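You operate a simulated robot arm through the tools that you are given. There is no shell and no other tool.

You are at the controls of a simulated robot arm. One attempt, no reset.

TASK
Press the raised cap home, weld the valve, return it to its tray.
Fine: the grey valve in the welder's nest; one stroke; leave the shield open and the slide out. Where these are worked on the way, their far stop is far enough and under half their travel is too little: clear shield.

It is judged by the outcome, as a careful person would: the job done as asked, and still so three seconds after it is handed in. It fails if anything else is knocked over, pushed out of place, dropped, spilled or broken. Lids that push on must go on centred and level and be pressed home; caps that screw on are set level and turned clockwise until they are tight.

THE ROBOT
A 6-joint arm with a two-finger gripper, fixed in place. Base frame: the origin is on the floor under the middle of its stand, x ahead of it, y to its left, z up. Lengths are in mm, angles in degrees, forces in N, time in s.
It reaches about 1206 mm from its shoulder. Its first joint turns from -166.0 to 166.0 degrees. Payload 2.45 kg.
Tool frame: the origin (TCP) lies between the finger pads and is the grasp point; the fingertips stand 20 mm ahead of it; z points along the fingers, y is the line along which they close. The gripper opens to 140 mm; its body begins 168 mm behind the TCP.
Orientation is that of the tool frame in the base frame, as [roll, pitch, yaw] about the fixed x, y, z axes, in that order (R = Rz(yaw) Ry(pitch) Rx(roll)). With the fingers straight down and closing along the base's y, the tool's x points along the base's -x, its y along +y and its z along -z.

THE INTERFACE
- The arm moves only by the tool step_arm. Its argument "increments" is a list of rows, each a list of 7 numbers: the turn, a rotation vector about the tool's x, y, z in degrees, then the shift along the tool's x, y, z in mm, then the finger opening in mm, from 0 to 140. In form: [[rx, ry, rz, tx, ty, tz, hand], ...]. A call has 1 to 20 rows; each row shifts and turns the commanded pose from where the row before left it, along the tool's axes as they then stand. Each row takes 0.2 s and may step no farther than 50 mm and 8.6 degrees from the row before; otherwise, or with a gripper value out of range, the whole call is refused. Where a pose cannot be reached the arm comes as near as it can. A force on the tool above 70 N (or 10 N above the force at the start of the call, whichever is more), or a blocked arm, ends the call early, and 0.2 s more pass. Each finger travels about 45 mm/s and halts on what it meets, pressing with about 26 N; the grip force reading is that of the motor and also rises with nothing between the fingers. The clock runs only during rows and for 0.2 s after the last one: add rows that do not move to give the fingers time. The reply holds the time, the measured pose of the TCP, the force on the tool along the base axes, the opening and the grip force, in the units named above and with some noise, with the torque about the TCP (base axes, N m) and any sound that the robot's microphone picked up, and new pictures: "pictures" is both (left out), scene, wrist or none.
- Cameras (640 x 400 px; columns grow to the right, rows downward): "scene" is fixed at [395, -496.6, 1599.6]; the picture's right is [0.99, 0.14, 0.00], its down [0.05, -0.36, -0.93] and it looks along [-0.13, 0.92, -0.36] (base axes); focal length 357 px, centre (320, 200). "wrist" rides on the gripper at [78, 11, -209] in the tool frame; the picture's right is [-0.14, 0.99, 0.00], its down [-0.92, -0.13, -0.37] and it looks along [-0.37, -0.05, 0.93] (tool axes); focal length 280 px, centre (320, 200). There is no depth. A picture from a camera that has moved, and an enlarged one, comes with that camera's place and axes in the base frame and with its lens. The place of the scene camera against the robot may be out by one fixed shift of up to 12 mm in any direction.
- close_up(camera, box): a new picture of the part [left, top, right, bottom] of that camera's present view, enlarged. The clock stands still meanwhile.
- job_done(): hands the job in; it is judged then, once.

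Nothing tells you positions but the pictures and the camera data. Unless the task says otherwise, let go and move clear before handing in.

The tools are called as name(argument=value, ...) on one line, values as JSON. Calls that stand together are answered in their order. step_arm: Moves the arm, as the interface text tells. Its arguments: {"type":"object","properties":{"increments":{"type":"array","items":{"type":"array","items":{"type":"number"}}},"pictures":{"type":"string","enum":["both","scene","wrist","none"]}},"required":["increments"]} The other tools are called the same way: close_up (camera, box) takes an enlarged picture of a part of a camera's view; job_done () hands the job in.

At the start:

```text
clock: 0.0
ee_pos: [228.5, 428.6, 1327.7]
orientation: [179.9, 0.1, 180.0]
wrist_force: [0.3, 0.8, 0.2]
wrist_torque: [0.03, 0.0, -0.02]
gripper_width: 140.0
grasp_force: 0.0
```

scene: 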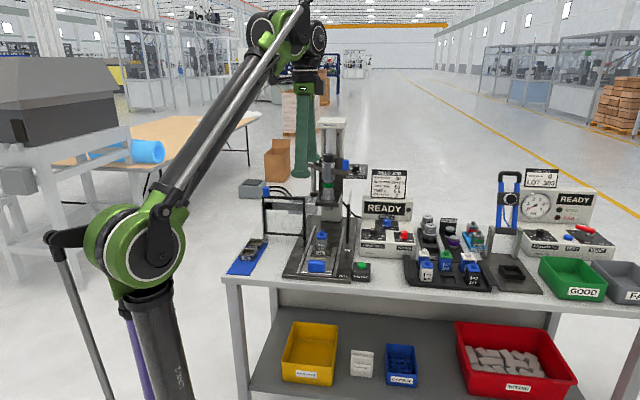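
wrist: 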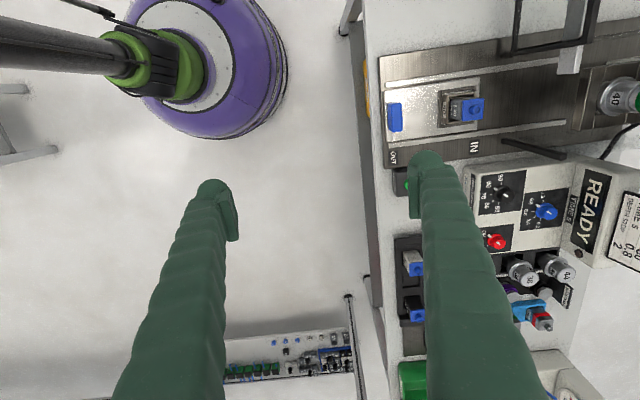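

I see a bench with an ultrasonic-welder-like station (slide, shield, nest), a control box reading READY, and trays with valves. I'll take close-ups first to read everything.

close_up(camera="scene", box=[220, 110, 380, 290])

close_up(camera="scene", box=[350, 160, 500, 295])

close_up(camera="scene", box=[480, 160, 640, 310])

close_up(camera="wrist", box=[360, 20, 640, 200])

close_up(camera="wrist", box=[360, 150, 640, 400])

```text
2.22 times, centred on (300, 200) of scene
camera zoom: at [395.0, -496.6, 1599.6], right [0.99, 0.14, 0.0], down [0.05, -0.36, -0.93], along [-0.13, 0.92, -0.36], focal length 793 px, centre (364, 200)
```

zoom: 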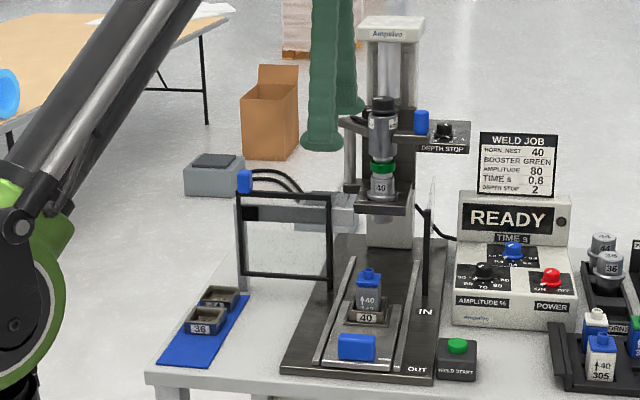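

```text
2.96 times, centred on (425, 228) of scene
camera zoom: at [395.0, -496.6, 1599.6], right [0.99, 0.14, 0.0], down [0.05, -0.36, -0.93], along [-0.13, 0.92, -0.36], focal length 1058 px, centre (9, 118)
```

zoom: 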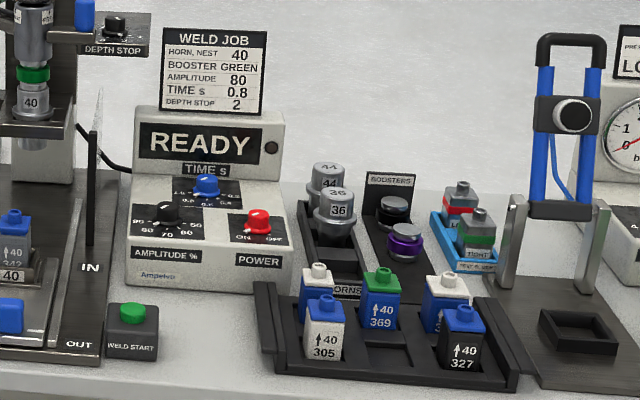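

```text
2.67 times, centred on (560, 235) of scene
camera zoom: at [395.0, -496.6, 1599.6], right [0.99, 0.14, 0.0], down [0.05, -0.36, -0.93], along [-0.13, 0.92, -0.36], focal length 952 px, centre (-320, 107)
```

zoom: 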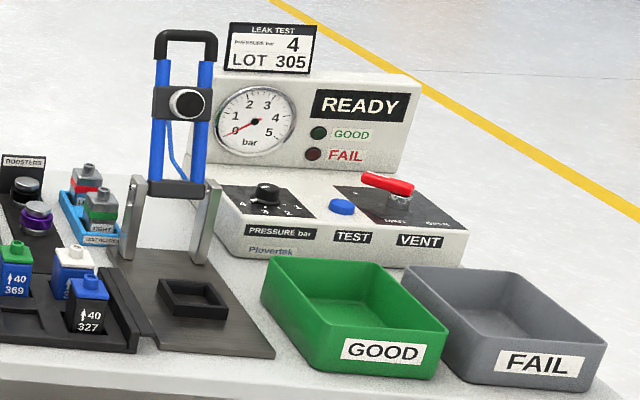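

```text
2.22 times, centred on (500, 110) of wrist
camera zoom: at [151.3, 439.5, 1538.1], right [0.14, 0.99, 0.0], down [0.92, -0.13, 0.37], along [0.37, -0.05, -0.93], focal length 623 px, centre (-80, 400)
```

zoom: 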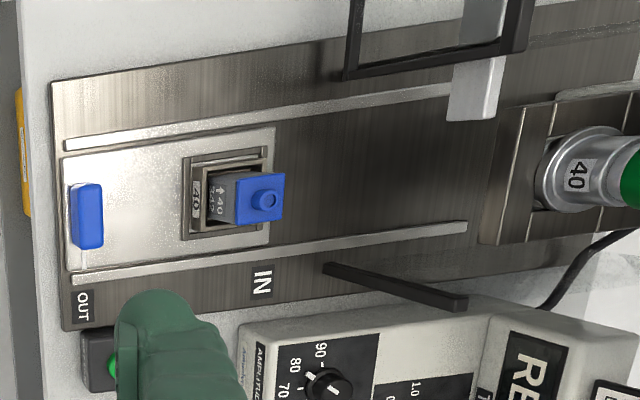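

```text
1.60 times, centred on (500, 275) of wrist
camera zoom: at [151.3, 439.5, 1538.1], right [0.14, 0.99, 0.0], down [0.92, -0.13, 0.37], along [0.37, -0.05, -0.93], focal length 449 px, centre (32, 80)
```

zoom: 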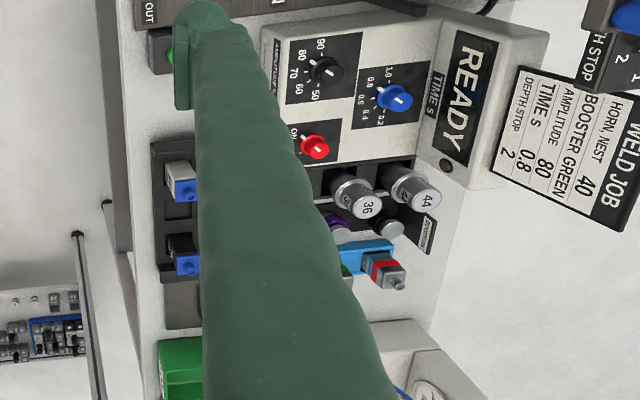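

I need finer detail on the shield, the slide, the knobs and the valve before moving.

close_up(camera="scene", box=[255, 175, 335, 225])

close_up(camera="scene", box=[280, 220, 380, 285])

close_up(camera="scene", box=[355, 195, 425, 260])

close_up(camera="scene", box=[305, 150, 375, 200])

close_up(camera="scene", box=[400, 210, 490, 295])

close_up(camera="wrist", box=[440, 150, 600, 260])

close_up(camera="wrist", box=[430, 0, 640, 120])

```text
8.00 times, centred on (295, 200) of scene
camera zoom: at [395.0, -496.6, 1599.6], right [0.99, 0.14, 0.0], down [0.05, -0.36, -0.93], along [-0.13, 0.92, -0.36], focal length 2856 px, centre (520, 200)
```

zoom: 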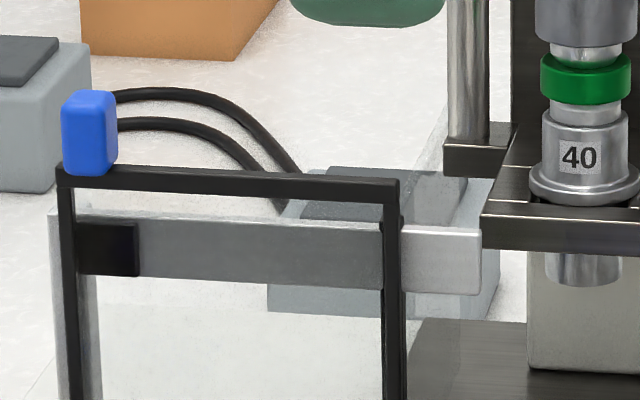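

```text
6.15 times, centred on (330, 252) of scene
camera zoom: at [395.0, -496.6, 1599.6], right [0.99, 0.14, 0.0], down [0.05, -0.36, -0.93], along [-0.13, 0.92, -0.36], focal length 2197 px, centre (258, -123)
```

zoom: 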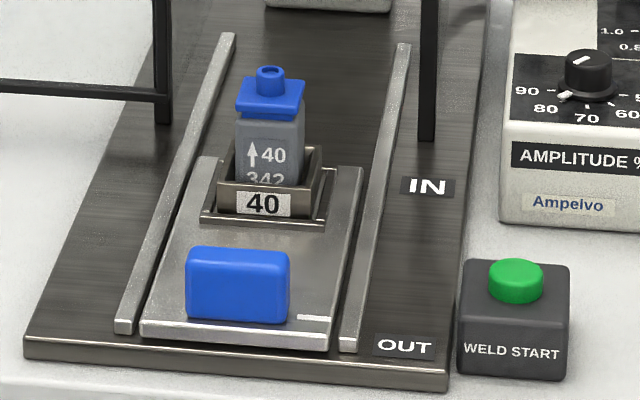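

```text
6.15 times, centred on (390, 228) of scene
camera zoom: at [395.0, -496.6, 1599.6], right [0.99, 0.14, 0.0], down [0.05, -0.36, -0.93], along [-0.13, 0.92, -0.36], focal length 2197 px, centre (-111, 31)
```

zoom: 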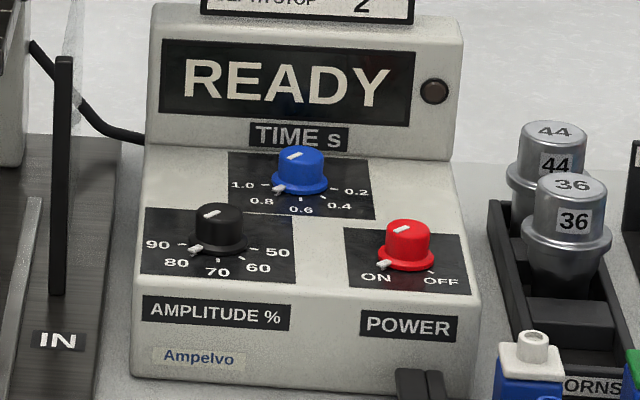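

```text
8.00 times, centred on (340, 175) of scene
camera zoom: at [395.0, -496.6, 1599.6], right [0.99, 0.14, 0.0], down [0.05, -0.36, -0.93], along [-0.13, 0.92, -0.36], focal length 2856 px, centre (160, 400)
```

zoom: 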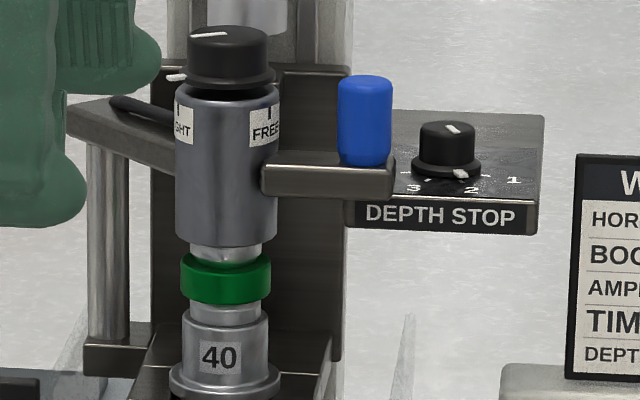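

```text
4.71 times, centred on (445, 252) of scene
camera zoom: at [395.0, -496.6, 1599.6], right [0.99, 0.14, 0.0], down [0.05, -0.36, -0.93], along [-0.13, 0.92, -0.36], focal length 1680 px, centre (-268, -47)
```

zoom: 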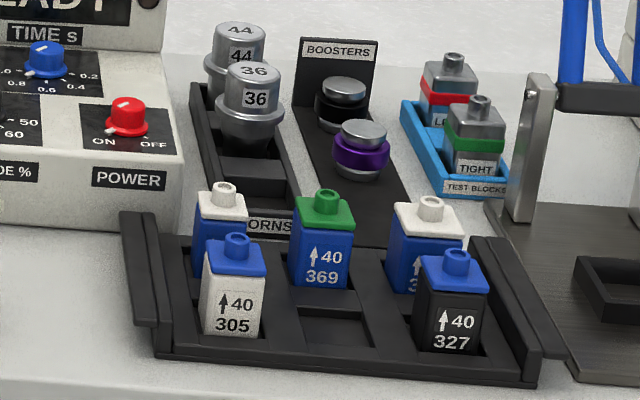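

```text
3.64 times, centred on (520, 205) of wrist
camera zoom: at [151.3, 439.5, 1538.1], right [0.14, 0.99, 0.0], down [0.92, -0.13, 0.37], along [0.37, -0.05, -0.93], focal length 1020 px, centre (-407, 182)
```

zoom: 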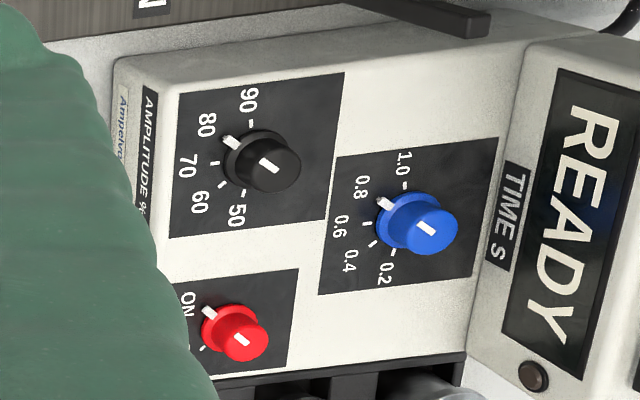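

```text
3.05 times, centred on (535, 60) of wrist
camera zoom: at [151.3, 439.5, 1538.1], right [0.14, 0.99, 0.0], down [0.92, -0.13, 0.37], along [0.37, -0.05, -0.93], focal length 854 px, centre (-335, 627)
```

zoom: 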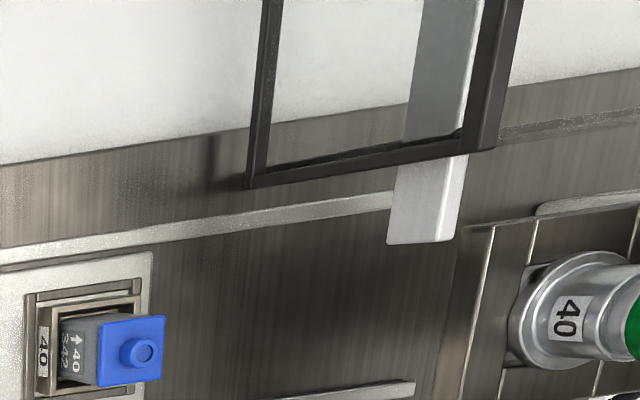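

The card settings (horn/nest 40, green booster, 80 %, 0.8 s, depth 2) look matched by the knobs, power is ON, and the empty tray pocket is front-middle. I put the valve cap near (230, 720, 993) and the slide handle near (231, 580, 933). First I turn the hand 90° so its camera looks across the bench and the fingers close along x.

step_arm(increments=[[0, 0, -8.5, 0, 0, 0, 140], [0, 0, -8.5, 0, 0, 0, 140], [0, 0, -8.5, 0, 0, 0, 140], [0, 0, -8.5, 0, 0, 0, 140], [0, 0, -8.5, 0, 0, 0, 140], [0, 0, -8.5, 0, 0, 0, 140], [0, 0, -8.5, 0, 0, 0, 140], [0, 0, -8.5, 0, 0, 0, 140], [0, 0, -8.5, 0, 0, 0, 140], [0, 0, -8.5, 0, 0, 0, 140], [0, 0, -5, 0, 0, 0, 140]])

```text
clock: 2.4
ee_pos: [229.1, 428.3, 1327.7]
orientation: [-180.0, 0.1, -89.8]
wrist_force: [0.4, 0.1, -0.8]
wrist_torque: [-0.03, -0.02, 0.02]
gripper_width: 140.1
grasp_force: 0.1
camera wrist: at [218.6, 350.7, 1537.5], right [-0.99, 0.14, 0.0], down [0.13, 0.92, 0.37], along [0.05, 0.37, -0.93], focal length 280 px, centre (320, 200)
```

scene: 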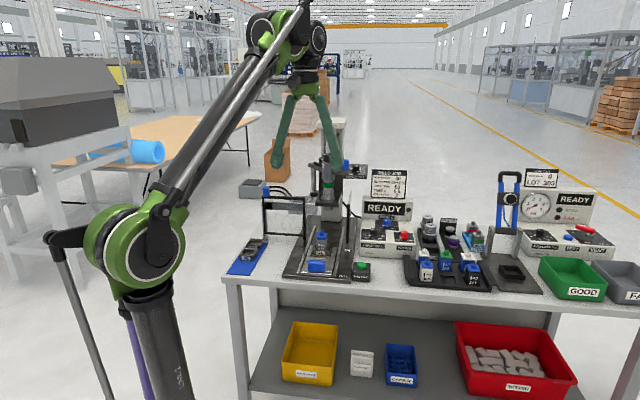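
wrist: 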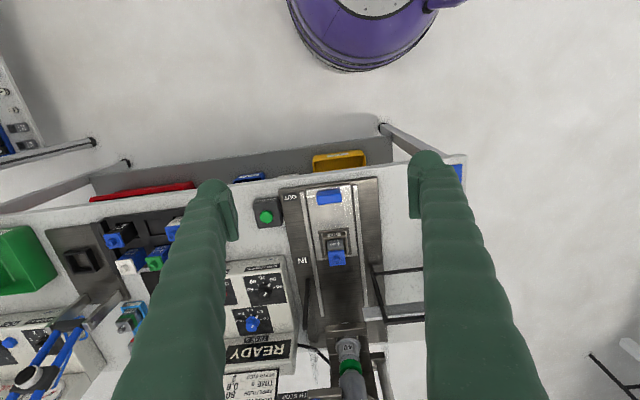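

The turn went fine. I zoom on the welder from this new angle to understand the shield, slide and horn.

close_up(camera="wrist", box=[270, 165, 430, 285])

close_up(camera="wrist", box=[290, 240, 450, 360])

close_up(camera="wrist", box=[290, 300, 440, 400])

close_up(camera="wrist", box=[50, 190, 310, 350])

```text
3.33 times, centred on (350, 225) of wrist
camera zoom: at [218.6, 350.7, 1537.5], right [-0.99, 0.14, 0.0], down [0.13, 0.92, 0.37], along [0.05, 0.37, -0.93], focal length 935 px, centre (220, 117)
```

zoom: 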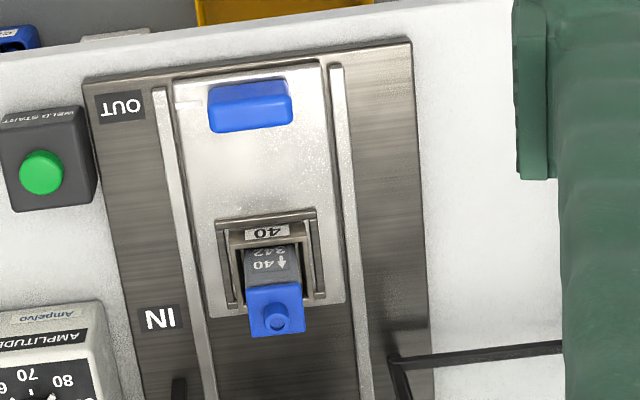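

```text
3.33 times, centred on (370, 300) of wrist
camera zoom: at [218.6, 350.7, 1537.5], right [-0.99, 0.14, 0.0], down [0.13, 0.92, 0.37], along [0.05, 0.37, -0.93], focal length 935 px, centre (153, -133)
```

zoom: 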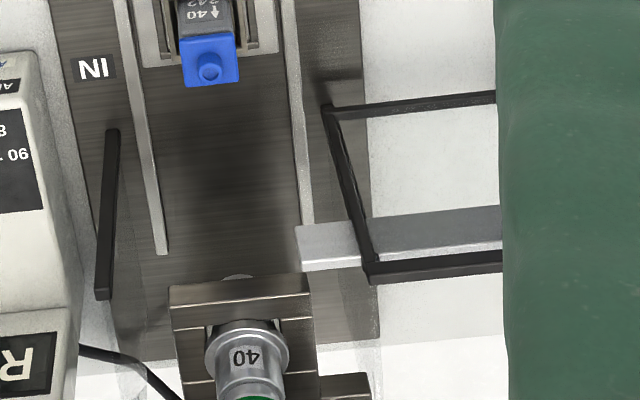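

```text
4.00 times, centred on (365, 350) of wrist
camera zoom: at [218.6, 350.7, 1537.5], right [-0.99, 0.14, 0.0], down [0.13, 0.92, 0.37], along [0.05, 0.37, -0.93], focal length 1122 px, centre (140, -400)
```

zoom: 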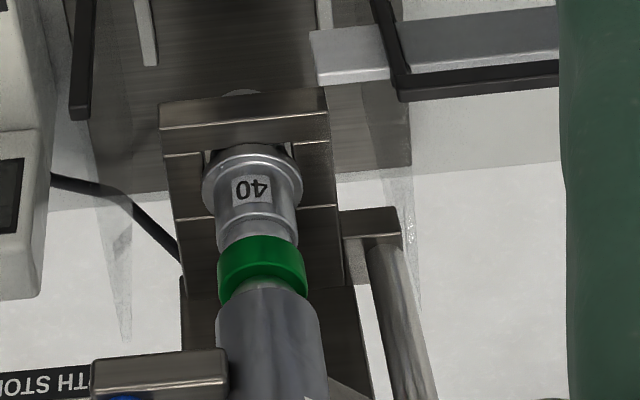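

```text
2.46 times, centred on (180, 270) of wrist
camera zoom: at [218.6, 350.7, 1537.5], right [-0.99, 0.14, 0.0], down [0.13, 0.92, 0.37], along [0.05, 0.37, -0.93], focal length 690 px, centre (665, 28)
```

zoom: 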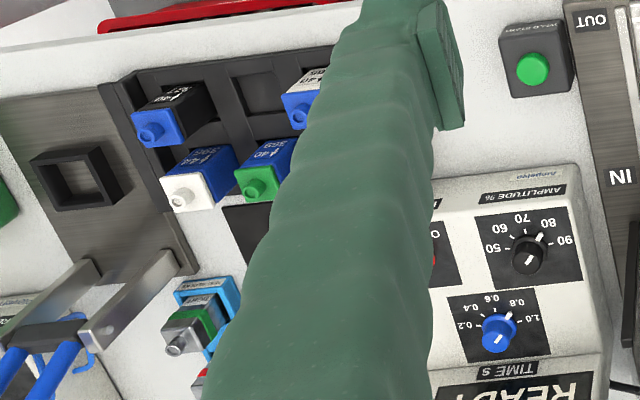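

I want a closer look at the shield's mechanism, so I move above and in front of it at a safe height.

step_arm(increments=[[0, 0, 0, -26, 34, 10, 140], [0, 0, 0, -26, 34, 10, 140], [0, 0, 0, -26, 34, 10, 140], [0, 0, 0, -26, 34, 10, 140], [0, 0, 0, -26, 34, 10, 140]])

```text
clock: 3.6
ee_pos: [58.6, 562.8, 1279.7]
orientation: [-179.9, 0.2, -90.0]
wrist_force: [0.0, 0.0, 0.8]
wrist_torque: [0.09, 0.05, 0.01]
gripper_width: 140.1
grasp_force: 0.1
camera wrist: at [47.1, 484.5, 1489.7], right [-0.99, 0.14, 0.0], down [0.13, 0.92, 0.37], along [0.05, 0.37, -0.93], focal length 280 px, centre (320, 200)
```

scene: 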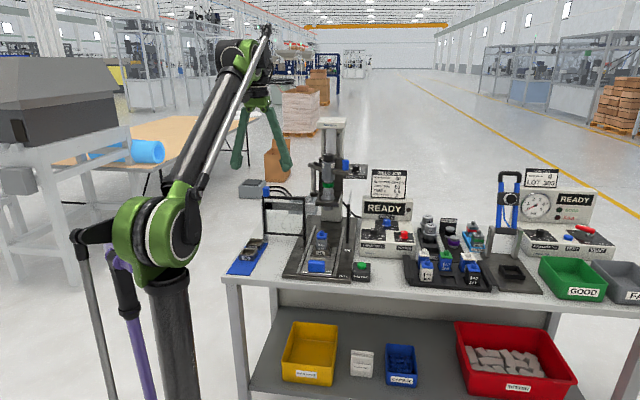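
wrist: 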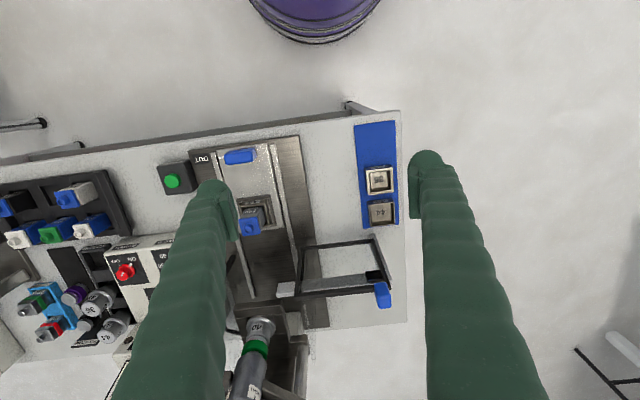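

close_up(camera="wrist", box=[260, 220, 420, 340])

close_up(camera="wrist", box=[220, 280, 340, 400])

close_up(camera="wrist", box=[0, 160, 150, 270])

```text
3.33 times, centred on (340, 280) of wrist
camera zoom: at [47.1, 484.5, 1489.7], right [-0.99, 0.14, 0.0], down [0.13, 0.92, 0.37], along [0.05, 0.37, -0.93], focal length 935 px, centre (253, -67)
```

zoom: 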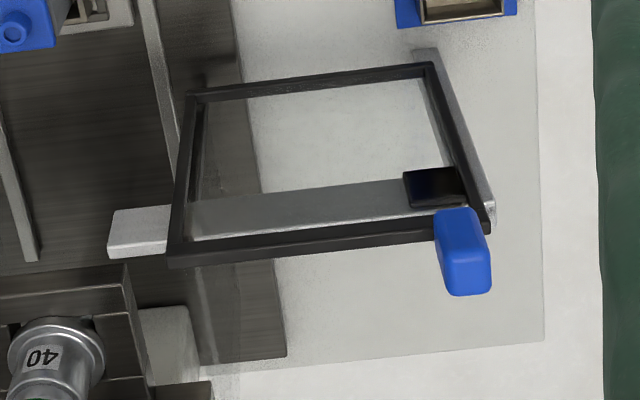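

```text
3.33 times, centred on (280, 340) of wrist
camera zoom: at [47.1, 484.5, 1489.7], right [-0.99, 0.14, 0.0], down [0.13, 0.92, 0.37], along [0.05, 0.37, -0.93], focal length 935 px, centre (453, -267)
```

zoom: 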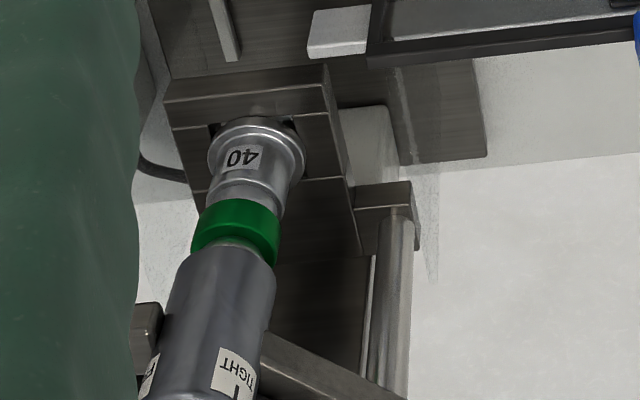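

```text
3.64 times, centred on (75, 215) of wrist
camera zoom: at [47.1, 484.5, 1489.7], right [-0.99, 0.14, 0.0], down [0.13, 0.92, 0.37], along [0.05, 0.37, -0.93], focal length 1020 px, centre (1211, 146)
```

zoom: 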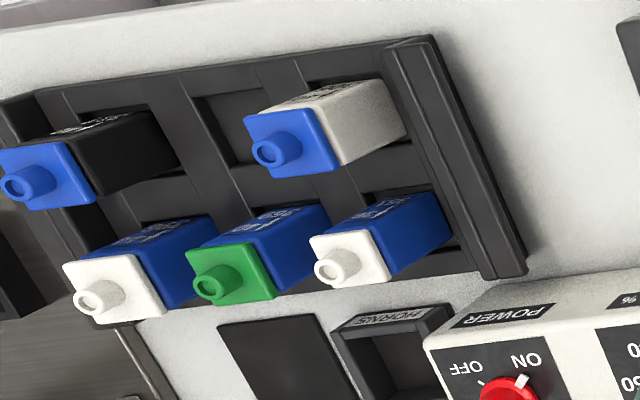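

The shield is a panel that slides along x on a rail: open now, and it closes towards +x, with its blue knob near (-13, 824, 1108). Now I move nearer the valve to look at the raised cap and the slide.

step_arm(increments=[[0, 0, 0, -15.5, -34.3, 26, 140], [0, 0, 0, -15.5, -34.3, 26, 140], [0, 0, 0, -15.5, -34.3, 26, 140], [0, 0, 0, -15.5, -34.3, 26, 140], [0, 0, 0, -15.5, -34.3, 26, 140]])

```text
clock: 4.8
ee_pos: [230.1, 637.9, 1150.6]
orientation: [180.0, 0.1, -90.0]
wrist_force: [-0.4, -0.3, 0.4]
wrist_torque: [0.04, -0.04, -0.04]
gripper_width: 139.8
grasp_force: 0.1
camera wrist: at [220.0, 560.6, 1360.7], right [-0.99, 0.14, 0.0], down [0.13, 0.92, 0.37], along [0.05, 0.37, -0.93], focal length 280 px, centre (320, 200)
```

scene: 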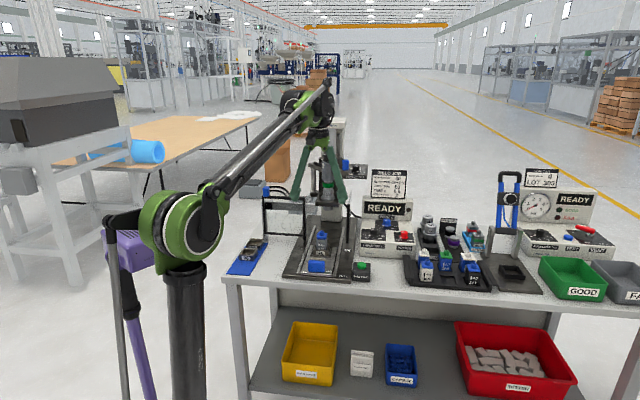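
wrist: 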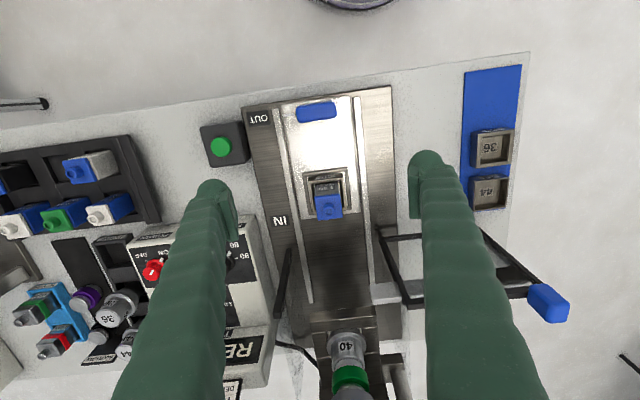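

close_up(camera="wrist", box=[270, 140, 390, 240])

close_up(camera="wrist", box=[240, 80, 400, 200])

close_up(camera="scene", box=[300, 225, 350, 275])

close_up(camera="scene", box=[325, 150, 375, 190])

```text
4.00 times, centred on (330, 190) of wrist
camera zoom: at [220.0, 560.6, 1360.7], right [-0.99, 0.14, 0.0], down [0.13, 0.92, 0.37], along [0.05, 0.37, -0.93], focal length 1122 px, centre (280, 240)
```

zoom: 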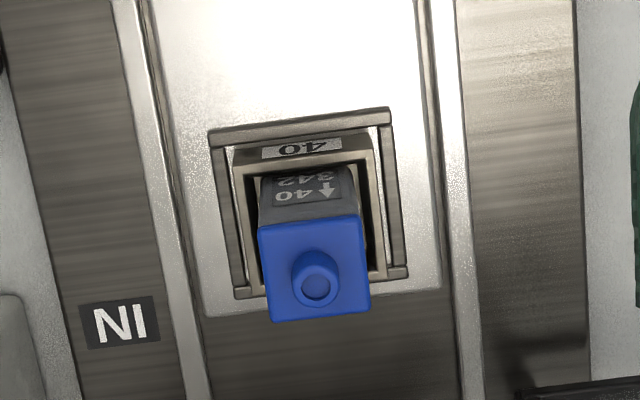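

```text
3.33 times, centred on (320, 140) of wrist
camera zoom: at [220.0, 560.6, 1360.7], right [-0.99, 0.14, 0.0], down [0.13, 0.92, 0.37], along [0.05, 0.37, -0.93], focal length 935 px, centre (320, 400)
```

zoom: 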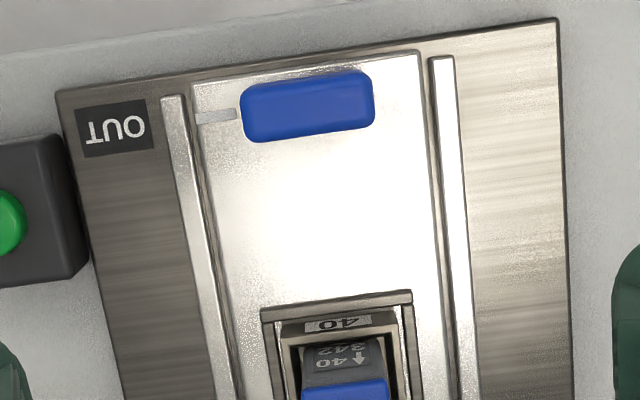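

```text
8.00 times, centred on (325, 250) of scene
camera zoom: at [395.0, -496.6, 1599.6], right [0.99, 0.14, 0.0], down [0.05, -0.36, -0.93], along [-0.13, 0.92, -0.36], focal length 2856 px, centre (280, -200)
```

zoom: 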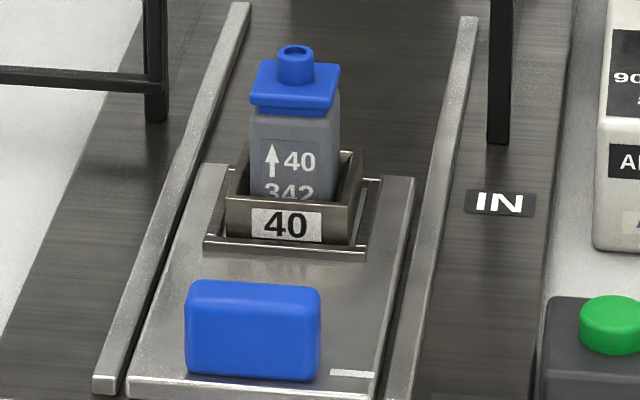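

```text
10.00 times, centred on (350, 170) of scene
camera zoom: at [395.0, -496.6, 1599.6], right [0.99, 0.14, 0.0], down [0.05, -0.36, -0.93], along [-0.13, 0.92, -0.36], focal length 3570 px, centre (20, 500)
```

zoom: 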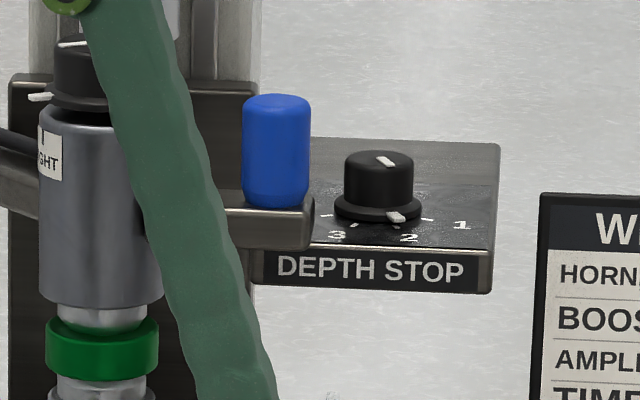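

The cap sits level but raised, with a round spigot on top; the nest and slide run along y. I move above the valve to centre on it precisely.

step_arm(increments=[[0, 0, 0, -29.4, 0, 20, 140], [0, 0, 0, -29.4, 0, 20, 140], [0, 0, 0, -29.4, 0, 20, 140]])

close_up(camera="wrist", box=[240, 130, 400, 240])

close_up(camera="scene", box=[270, 150, 380, 250])

```text
clock: 5.6
ee_pos: [228.9, 721.6, 1091.6]
orientation: [179.9, 0.1, -90.0]
wrist_force: [0.2, 0.0, -0.1]
wrist_torque: [0.06, -0.01, 0.0]
gripper_width: 139.7
grasp_force: 0.0
camera wrist: at [220.0, 645.1, 1302.4], right [-0.99, 0.14, 0.0], down [0.13, 0.92, 0.37], along [0.05, 0.37, -0.93], focal length 280 px, centre (320, 200)
```

scene: 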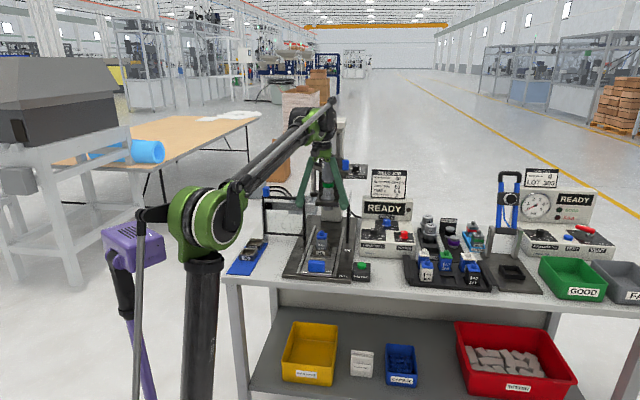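
wrist: 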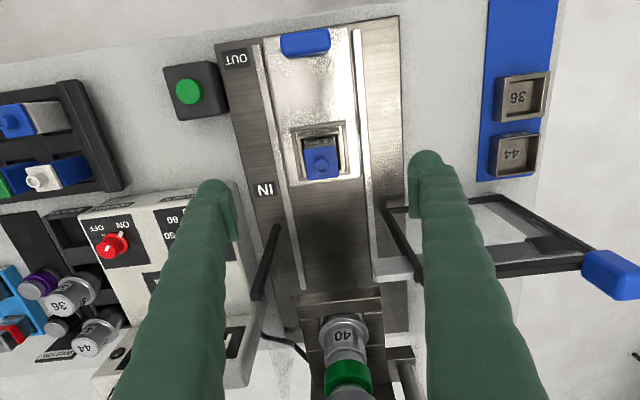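

```text
3.64 times, centred on (320, 185) of wrist
camera zoom: at [220.0, 645.1, 1302.4], right [-0.99, 0.14, 0.0], down [0.13, 0.92, 0.37], along [0.05, 0.37, -0.93], focal length 1020 px, centre (320, 254)
```

zoom: 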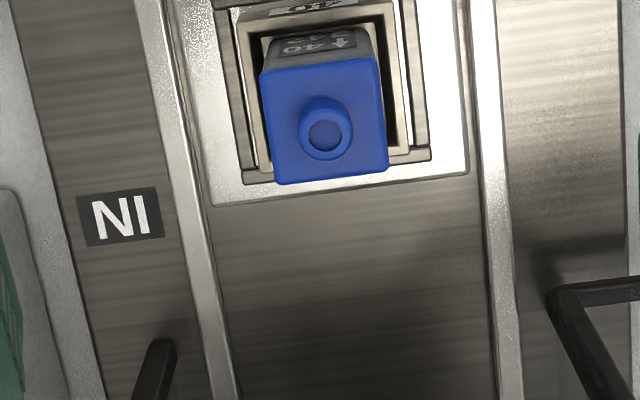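

```text
4.00 times, centred on (325, 200) of scene
camera zoom: at [395.0, -496.6, 1599.6], right [0.99, 0.14, 0.0], down [0.05, -0.36, -0.93], along [-0.13, 0.92, -0.36], focal length 1428 px, centre (300, 200)
```

zoom: 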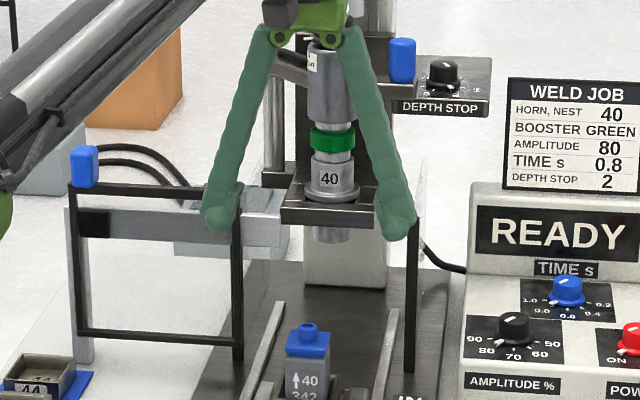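

The spigot top comes out at about (231, 732, 980) from three views. I close the fingers here and let the arm settle before pressing.

step_arm(increments=[[0, 0, 0, -8, 0, 0, 100], [0, 0, 0, 0, 0, 0, 80], [0, 0, 0, 0, 0, 0, 60], [0, 0, 0, 0, 0, 0, 40], [0, 0, 0, 0, 0, 0, 20], [0, 0, 0, 0, 0, 0, 0], [0, 0, 0, 0, 0, 0, 0], [0, 0, 0, 0, 0, 0, 0], [0, 0, 0, 0, 0, 0, 0]])

close_up(camera="wrist", box=[240, 130, 400, 240])

close_up(camera="scene", box=[270, 160, 380, 260])

```text
clock: 7.6
ee_pos: [229.8, 731.1, 1091.6]
orientation: [-180.0, 0.1, -90.0]
wrist_force: [0.8, 0.1, -0.1]
wrist_torque: [0.0, -0.01, -0.04]
gripper_width: 0.0
grasp_force: 24.3
camera wrist: at [219.5, 653.8, 1301.5], right [-0.99, 0.14, 0.0], down [0.13, 0.92, 0.37], along [0.05, 0.37, -0.93], focal length 280 px, centre (320, 200)
```

scene: 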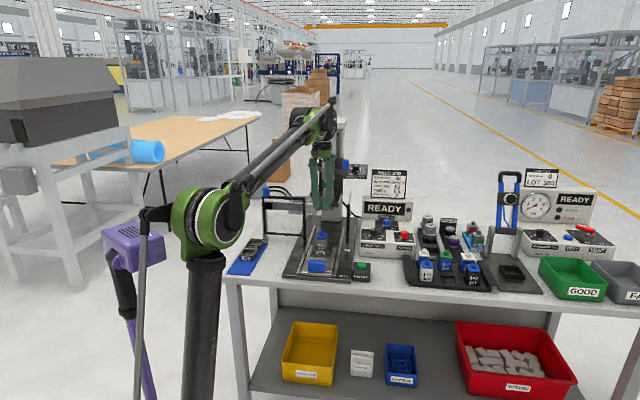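
wrist: 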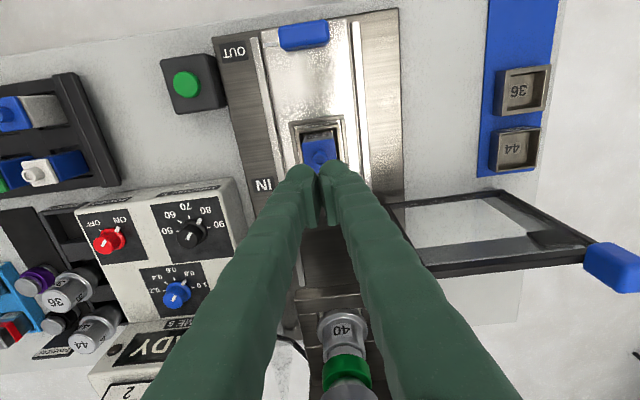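

```text
3.64 times, centred on (320, 185) of wrist
camera zoom: at [219.5, 653.8, 1301.5], right [-0.99, 0.14, 0.0], down [0.13, 0.92, 0.37], along [0.05, 0.37, -0.93], focal length 1020 px, centre (320, 254)
```

zoom: 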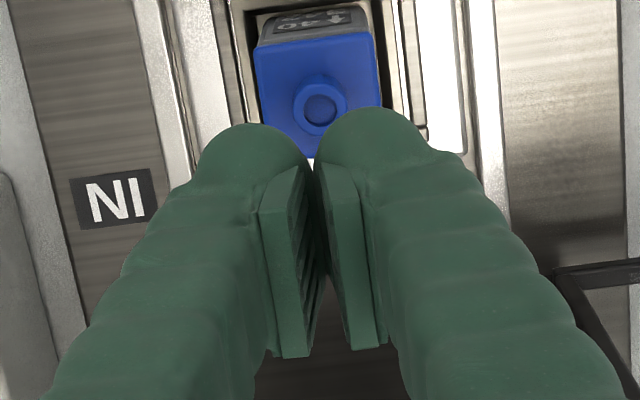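

```text
4.00 times, centred on (325, 210) of scene
camera zoom: at [395.0, -496.6, 1599.6], right [0.99, 0.14, 0.0], down [0.05, -0.36, -0.93], along [-0.13, 0.92, -0.36], focal length 1428 px, centre (300, 160)
```

zoom: 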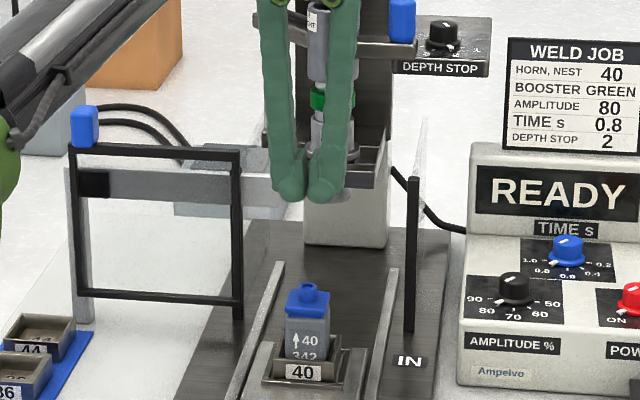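

Spigot and closed fingertips line up at about (230.5, 731.7). I descend to just above the spigot, then press in small steps watching the force.

step_arm(increments=[[0, 0, 0, 0, 0, 25, 0], [0, 0, 0, 0, 0, 25, 0], [0, 0, 0, 0, 0, 20, 0], [0, 0, 0, 0, 0, 5, 0], [0, 0, 0, 0, 0, 0, 0], [0, 0, 0, 0, 0, 0, 0]])

close_up(camera="wrist", box=[240, 130, 400, 240])

close_up(camera="scene", box=[300, 215, 350, 265])

```text
clock: 9.0
ee_pos: [230.5, 732.4, 1013.6]
orientation: [-180.0, 0.1, -90.0]
wrist_force: [0.4, -1.1, -0.6]
wrist_torque: [0.02, -0.02, 0.02]
gripper_width: 0.4
grasp_force: 26.0
camera wrist: at [219.2, 655.5, 1223.2], right [-0.99, 0.14, 0.0], down [0.13, 0.92, 0.37], along [0.05, 0.37, -0.93], focal length 280 px, centre (320, 200)
```

scene: 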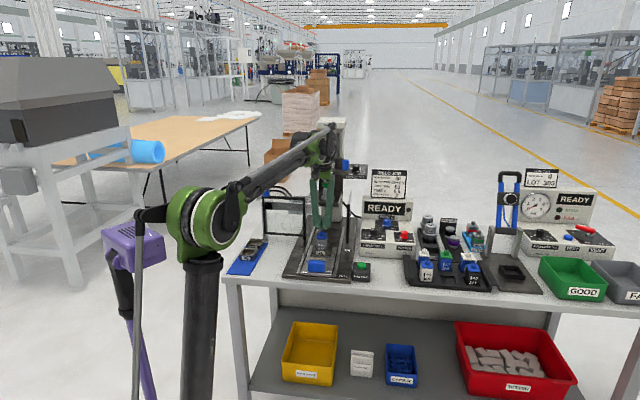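
wrist: 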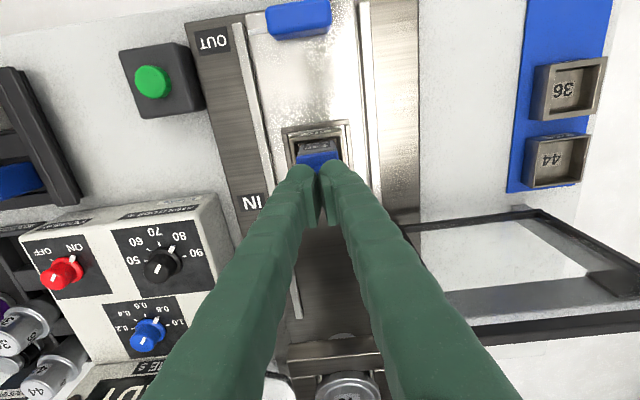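

```text
3.64 times, centred on (320, 185) of wrist
camera zoom: at [219.2, 655.5, 1223.2], right [-0.99, 0.14, 0.0], down [0.13, 0.92, 0.37], along [0.05, 0.37, -0.93], focal length 1020 px, centre (320, 254)
```

zoom: 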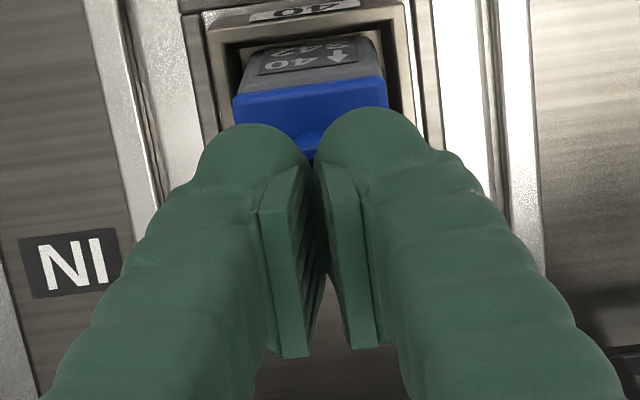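

```text
8.00 times, centred on (325, 240) of scene
camera zoom: at [395.0, -496.6, 1599.6], right [0.99, 0.14, 0.0], down [0.05, -0.36, -0.93], along [-0.13, 0.92, -0.36], focal length 2856 px, centre (280, -120)
```

zoom: 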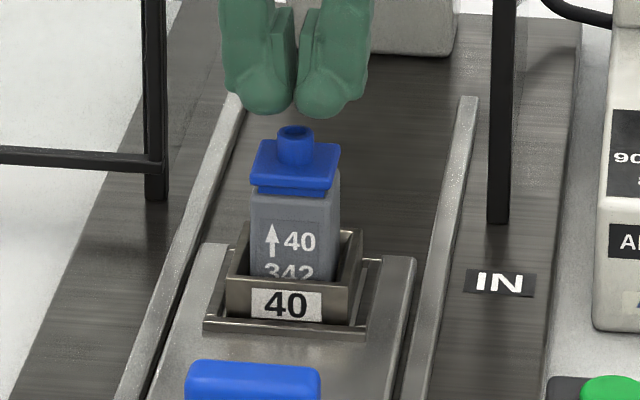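

step_arm(increments=[[0, 0, 0, 0, 0, 5, 0], [0, 0, 0, 0, 0, 4, 0], [0, 0, 0, 0, 0, 2, 0], [0, 0, 0, 0, 0, 2, 0], [0, 0, 0, 0, 0, 0, 0]], pictures="none")

close_up(camera="scene", box=[300, 215, 350, 265])

```text
clock: 10.2
ee_pos: [230.7, 730.8, 999.2]
orientation: [-180.0, 0.1, -90.1]
wrist_force: [-0.1, -0.4, 0.0]
wrist_torque: [0.02, 0.03, -0.03]
gripper_width: 0.0
grasp_force: 26.1
```

```text
8.00 times, centred on (325, 240) of scene
camera zoom: at [395.0, -496.6, 1599.6], right [0.99, 0.14, 0.0], down [0.05, -0.36, -0.93], along [-0.13, 0.92, -0.36], focal length 2856 px, centre (280, -120)
```

zoom: 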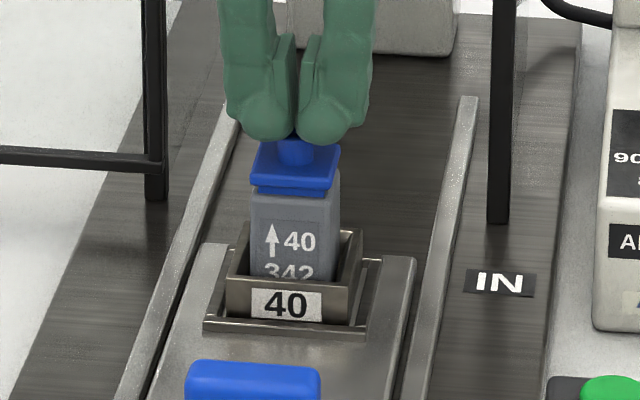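

No contact yet at TCP z 999. I continue down in 2 mm steps.

step_arm(increments=[[0, 0, 0, 0, 0, 2, 0], [0, 0, 0, 0, 0, 2, 0], [0, 0, 0, 0, 0, 0, 0]], pictures="none")

close_up(camera="scene", box=[300, 215, 350, 265])

```text
clock: 11.0
ee_pos: [231.6, 732.2, 996.6]
orientation: [180.0, 0.2, -89.9]
wrist_force: [-1.7, 1.5, 7.6]
wrist_torque: [0.01, 0.06, -0.03]
gripper_width: 6.2
grasp_force: 25.5
```

```text
8.00 times, centred on (325, 240) of scene
camera zoom: at [395.0, -496.6, 1599.6], right [0.99, 0.14, 0.0], down [0.05, -0.36, -0.93], along [-0.13, 0.92, -0.36], focal length 2856 px, centre (280, -120)
```

zoom: 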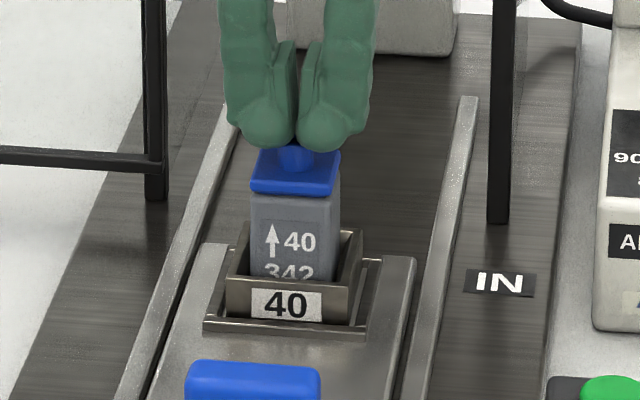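

The cap has gone down about 3 mm with 8 N; the tips are wedging slightly on the spigot. I press on further to be sure it is fully seated.

step_arm(increments=[[0, 0, 0, 0, 0, 2, 0], [0, 0, 0, 0, 0, 2, 0], [0, 0, 0, 0, 0, 0, 0]], pictures="wrist")

close_up(camera="scene", box=[300, 215, 350, 265])

```text
clock: 11.8
ee_pos: [232.2, 730.1, 994.2]
orientation: [-179.8, 0.2, -90.0]
wrist_force: [-3.3, 9.4, 58.1]
wrist_torque: [0.05, 0.26, -0.02]
gripper_width: 6.3
grasp_force: 25.6
camera wrist: at [220.4, 652.6, 1204.3], right [-0.99, 0.14, 0.0], down [0.13, 0.92, 0.37], along [0.05, 0.37, -0.93], focal length 280 px, centre (320, 200)
```

wrist: 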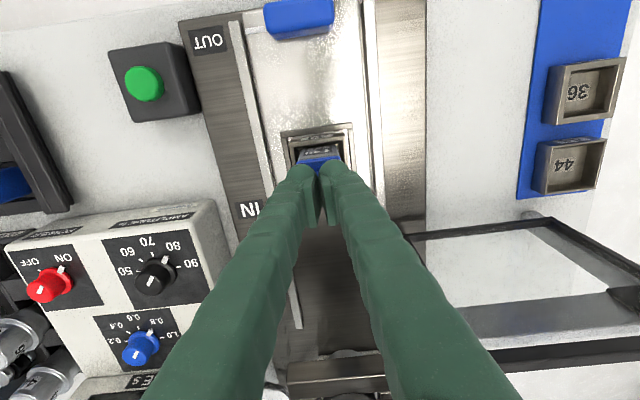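

```text
8.00 times, centred on (325, 240) of scene
camera zoom: at [395.0, -496.6, 1599.6], right [0.99, 0.14, 0.0], down [0.05, -0.36, -0.93], along [-0.13, 0.92, -0.36], focal length 2856 px, centre (280, -120)
```

zoom: 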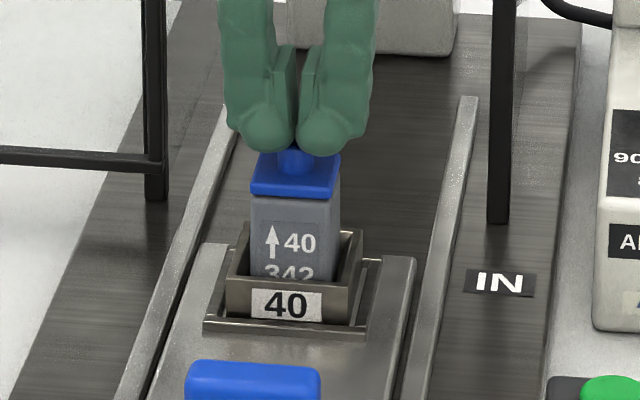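

The force rose sharply to 58 N with the cap flush and level, so it's home. I ease the load, open the fingers before lifting so the spigot isn't dragged, then rise.

step_arm(increments=[[0, 0, 0, 0, 0, -2, 0], [0, 0, 0, 0, 0, -0.5, 40], [0, 0, 0, 0, 0, 0, 60], [0, 0, 0, 0, 0, 0, 60], [0, 0, 0, 0, 0, -10, 60], [0, 0, 0, 0, 0, -30, 80], [0, 0, 0, 0, 0, -40, 100], [0, 0, 0, 0, 0, -20, 120], [0, 0, 0, 0, 0, 0, 120]])

close_up(camera="scene", box=[300, 215, 350, 265])

close_up(camera="wrist", box=[240, 130, 400, 240])

```text
clock: 13.8
ee_pos: [229.3, 732.0, 1093.1]
orientation: [-179.9, 0.0, -90.1]
wrist_force: [0.5, 0.7, -0.2]
wrist_torque: [-0.01, -0.01, -0.04]
gripper_width: 119.8
grasp_force: 0.1
camera wrist: at [218.9, 654.1, 1302.9], right [-0.99, 0.14, 0.0], down [0.13, 0.92, 0.37], along [0.05, 0.37, -0.93], focal length 280 px, centre (320, 200)
```

scene: 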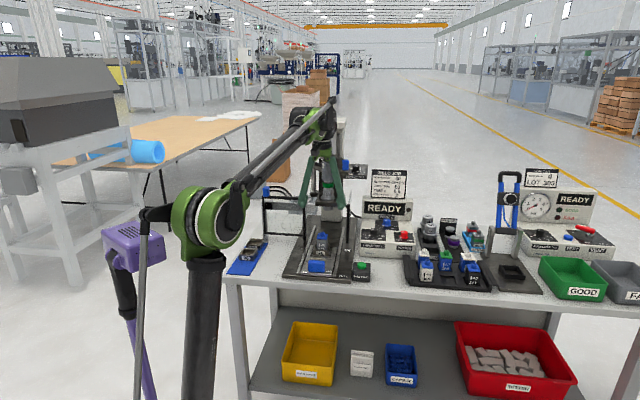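
wrist: 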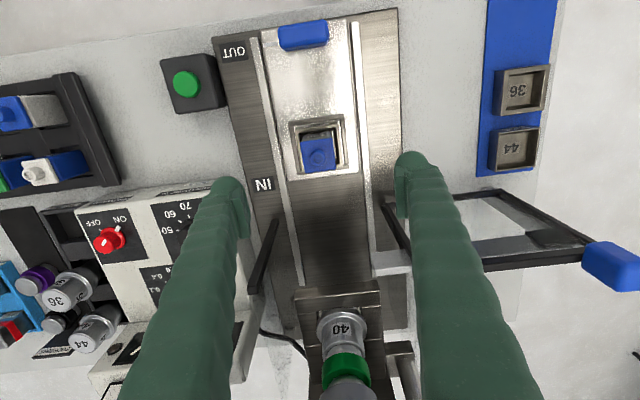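

```text
8.00 times, centred on (325, 240) of scene
camera zoom: at [395.0, -496.6, 1599.6], right [0.99, 0.14, 0.0], down [0.05, -0.36, -0.93], along [-0.13, 0.92, -0.36], focal length 2856 px, centre (280, -120)
```

zoom: 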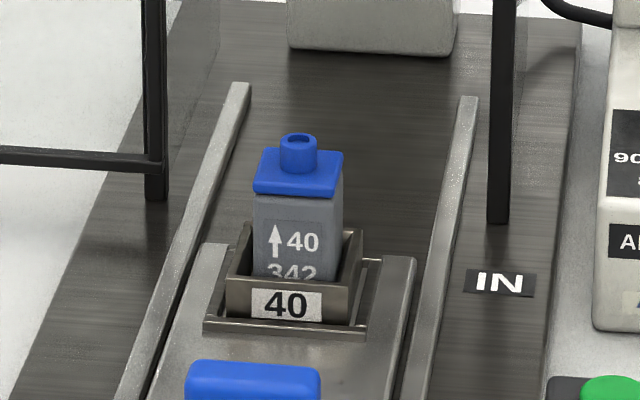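

```text
3.64 times, centred on (320, 185) of wrist
camera zoom: at [218.9, 654.1, 1302.9], right [-0.99, 0.14, 0.0], down [0.13, 0.92, 0.37], along [0.05, 0.37, -0.93], focal length 1020 px, centre (320, 254)
```

zoom: 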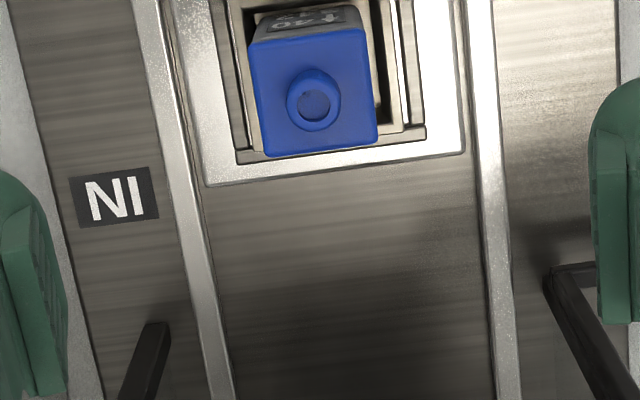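

The cap is now flush and level. Next I push the slide in by its blue handle, which I take to be near (230, 592), z about 902–940; I go above it first.

step_arm(increments=[[0, 0, 0, 35, 0, 0, 100], [0, 0, 0, 35, 0, 0, 100], [0, 0, 0, 35, 0, 0, 100], [0, 0, 0, 35, 0, 0, 100], [0, 0, 0, 0, 0, 30, 100], [0, 0, 0, 0, 0, 20, 100], [0, 0, 0, 0, 0, 0, 100]])

close_up(camera="wrist", box=[220, 120, 420, 260])

close_up(camera="scene", box=[280, 200, 370, 285])

```text
clock: 15.4
ee_pos: [229.8, 592.6, 1045.1]
orientation: [180.0, 0.1, -90.1]
wrist_force: [-0.7, -0.2, -0.5]
wrist_torque: [0.03, 0.0, -0.02]
gripper_width: 100.2
grasp_force: 0.1
camera wrist: at [218.9, 514.9, 1255.0], right [-0.99, 0.14, 0.0], down [0.13, 0.92, 0.37], along [0.05, 0.37, -0.93], focal length 280 px, centre (320, 200)
```

scene: 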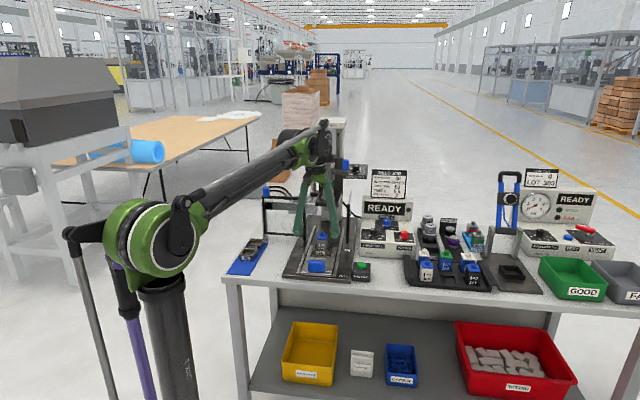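
wrist: 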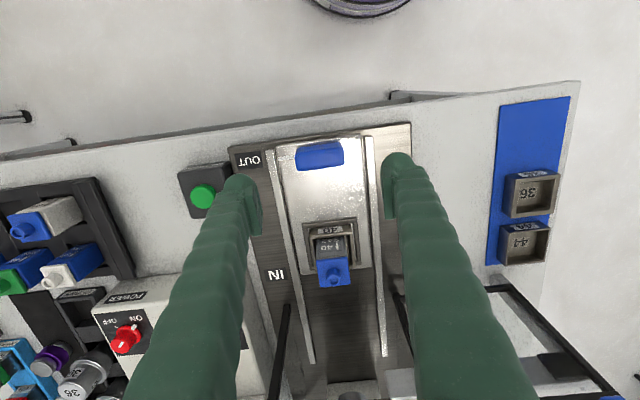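

```text
2.86 times, centred on (320, 190) of wrist
camera zoom: at [218.9, 514.9, 1255.0], right [-0.99, 0.14, 0.0], down [0.13, 0.92, 0.37], along [0.05, 0.37, -0.93], focal length 801 px, centre (320, 229)
```

zoom: 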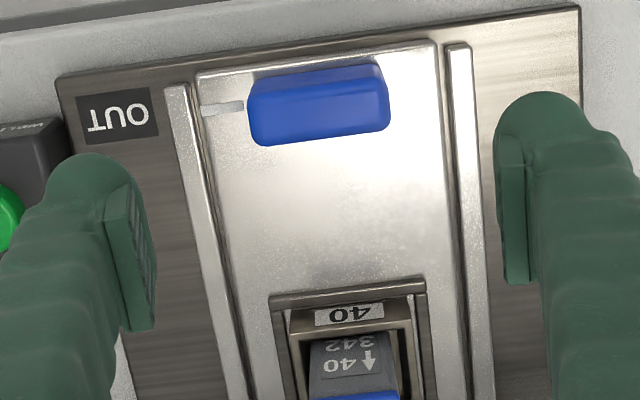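

```text
4.71 times, centred on (325, 242) of scene
camera zoom: at [395.0, -496.6, 1599.6], right [0.99, 0.14, 0.0], down [0.05, -0.36, -0.93], along [-0.13, 0.92, -0.36], focal length 1680 px, centre (296, 0)
```

zoom: 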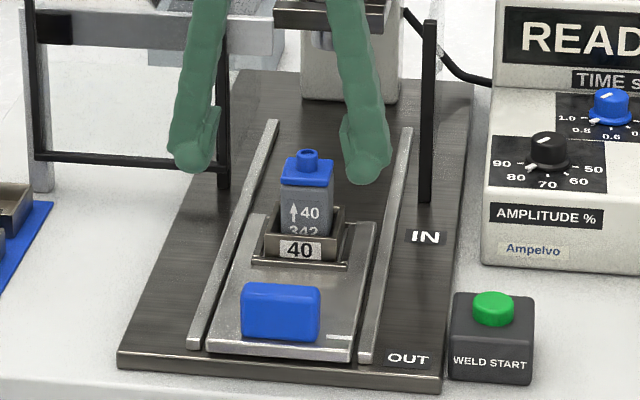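

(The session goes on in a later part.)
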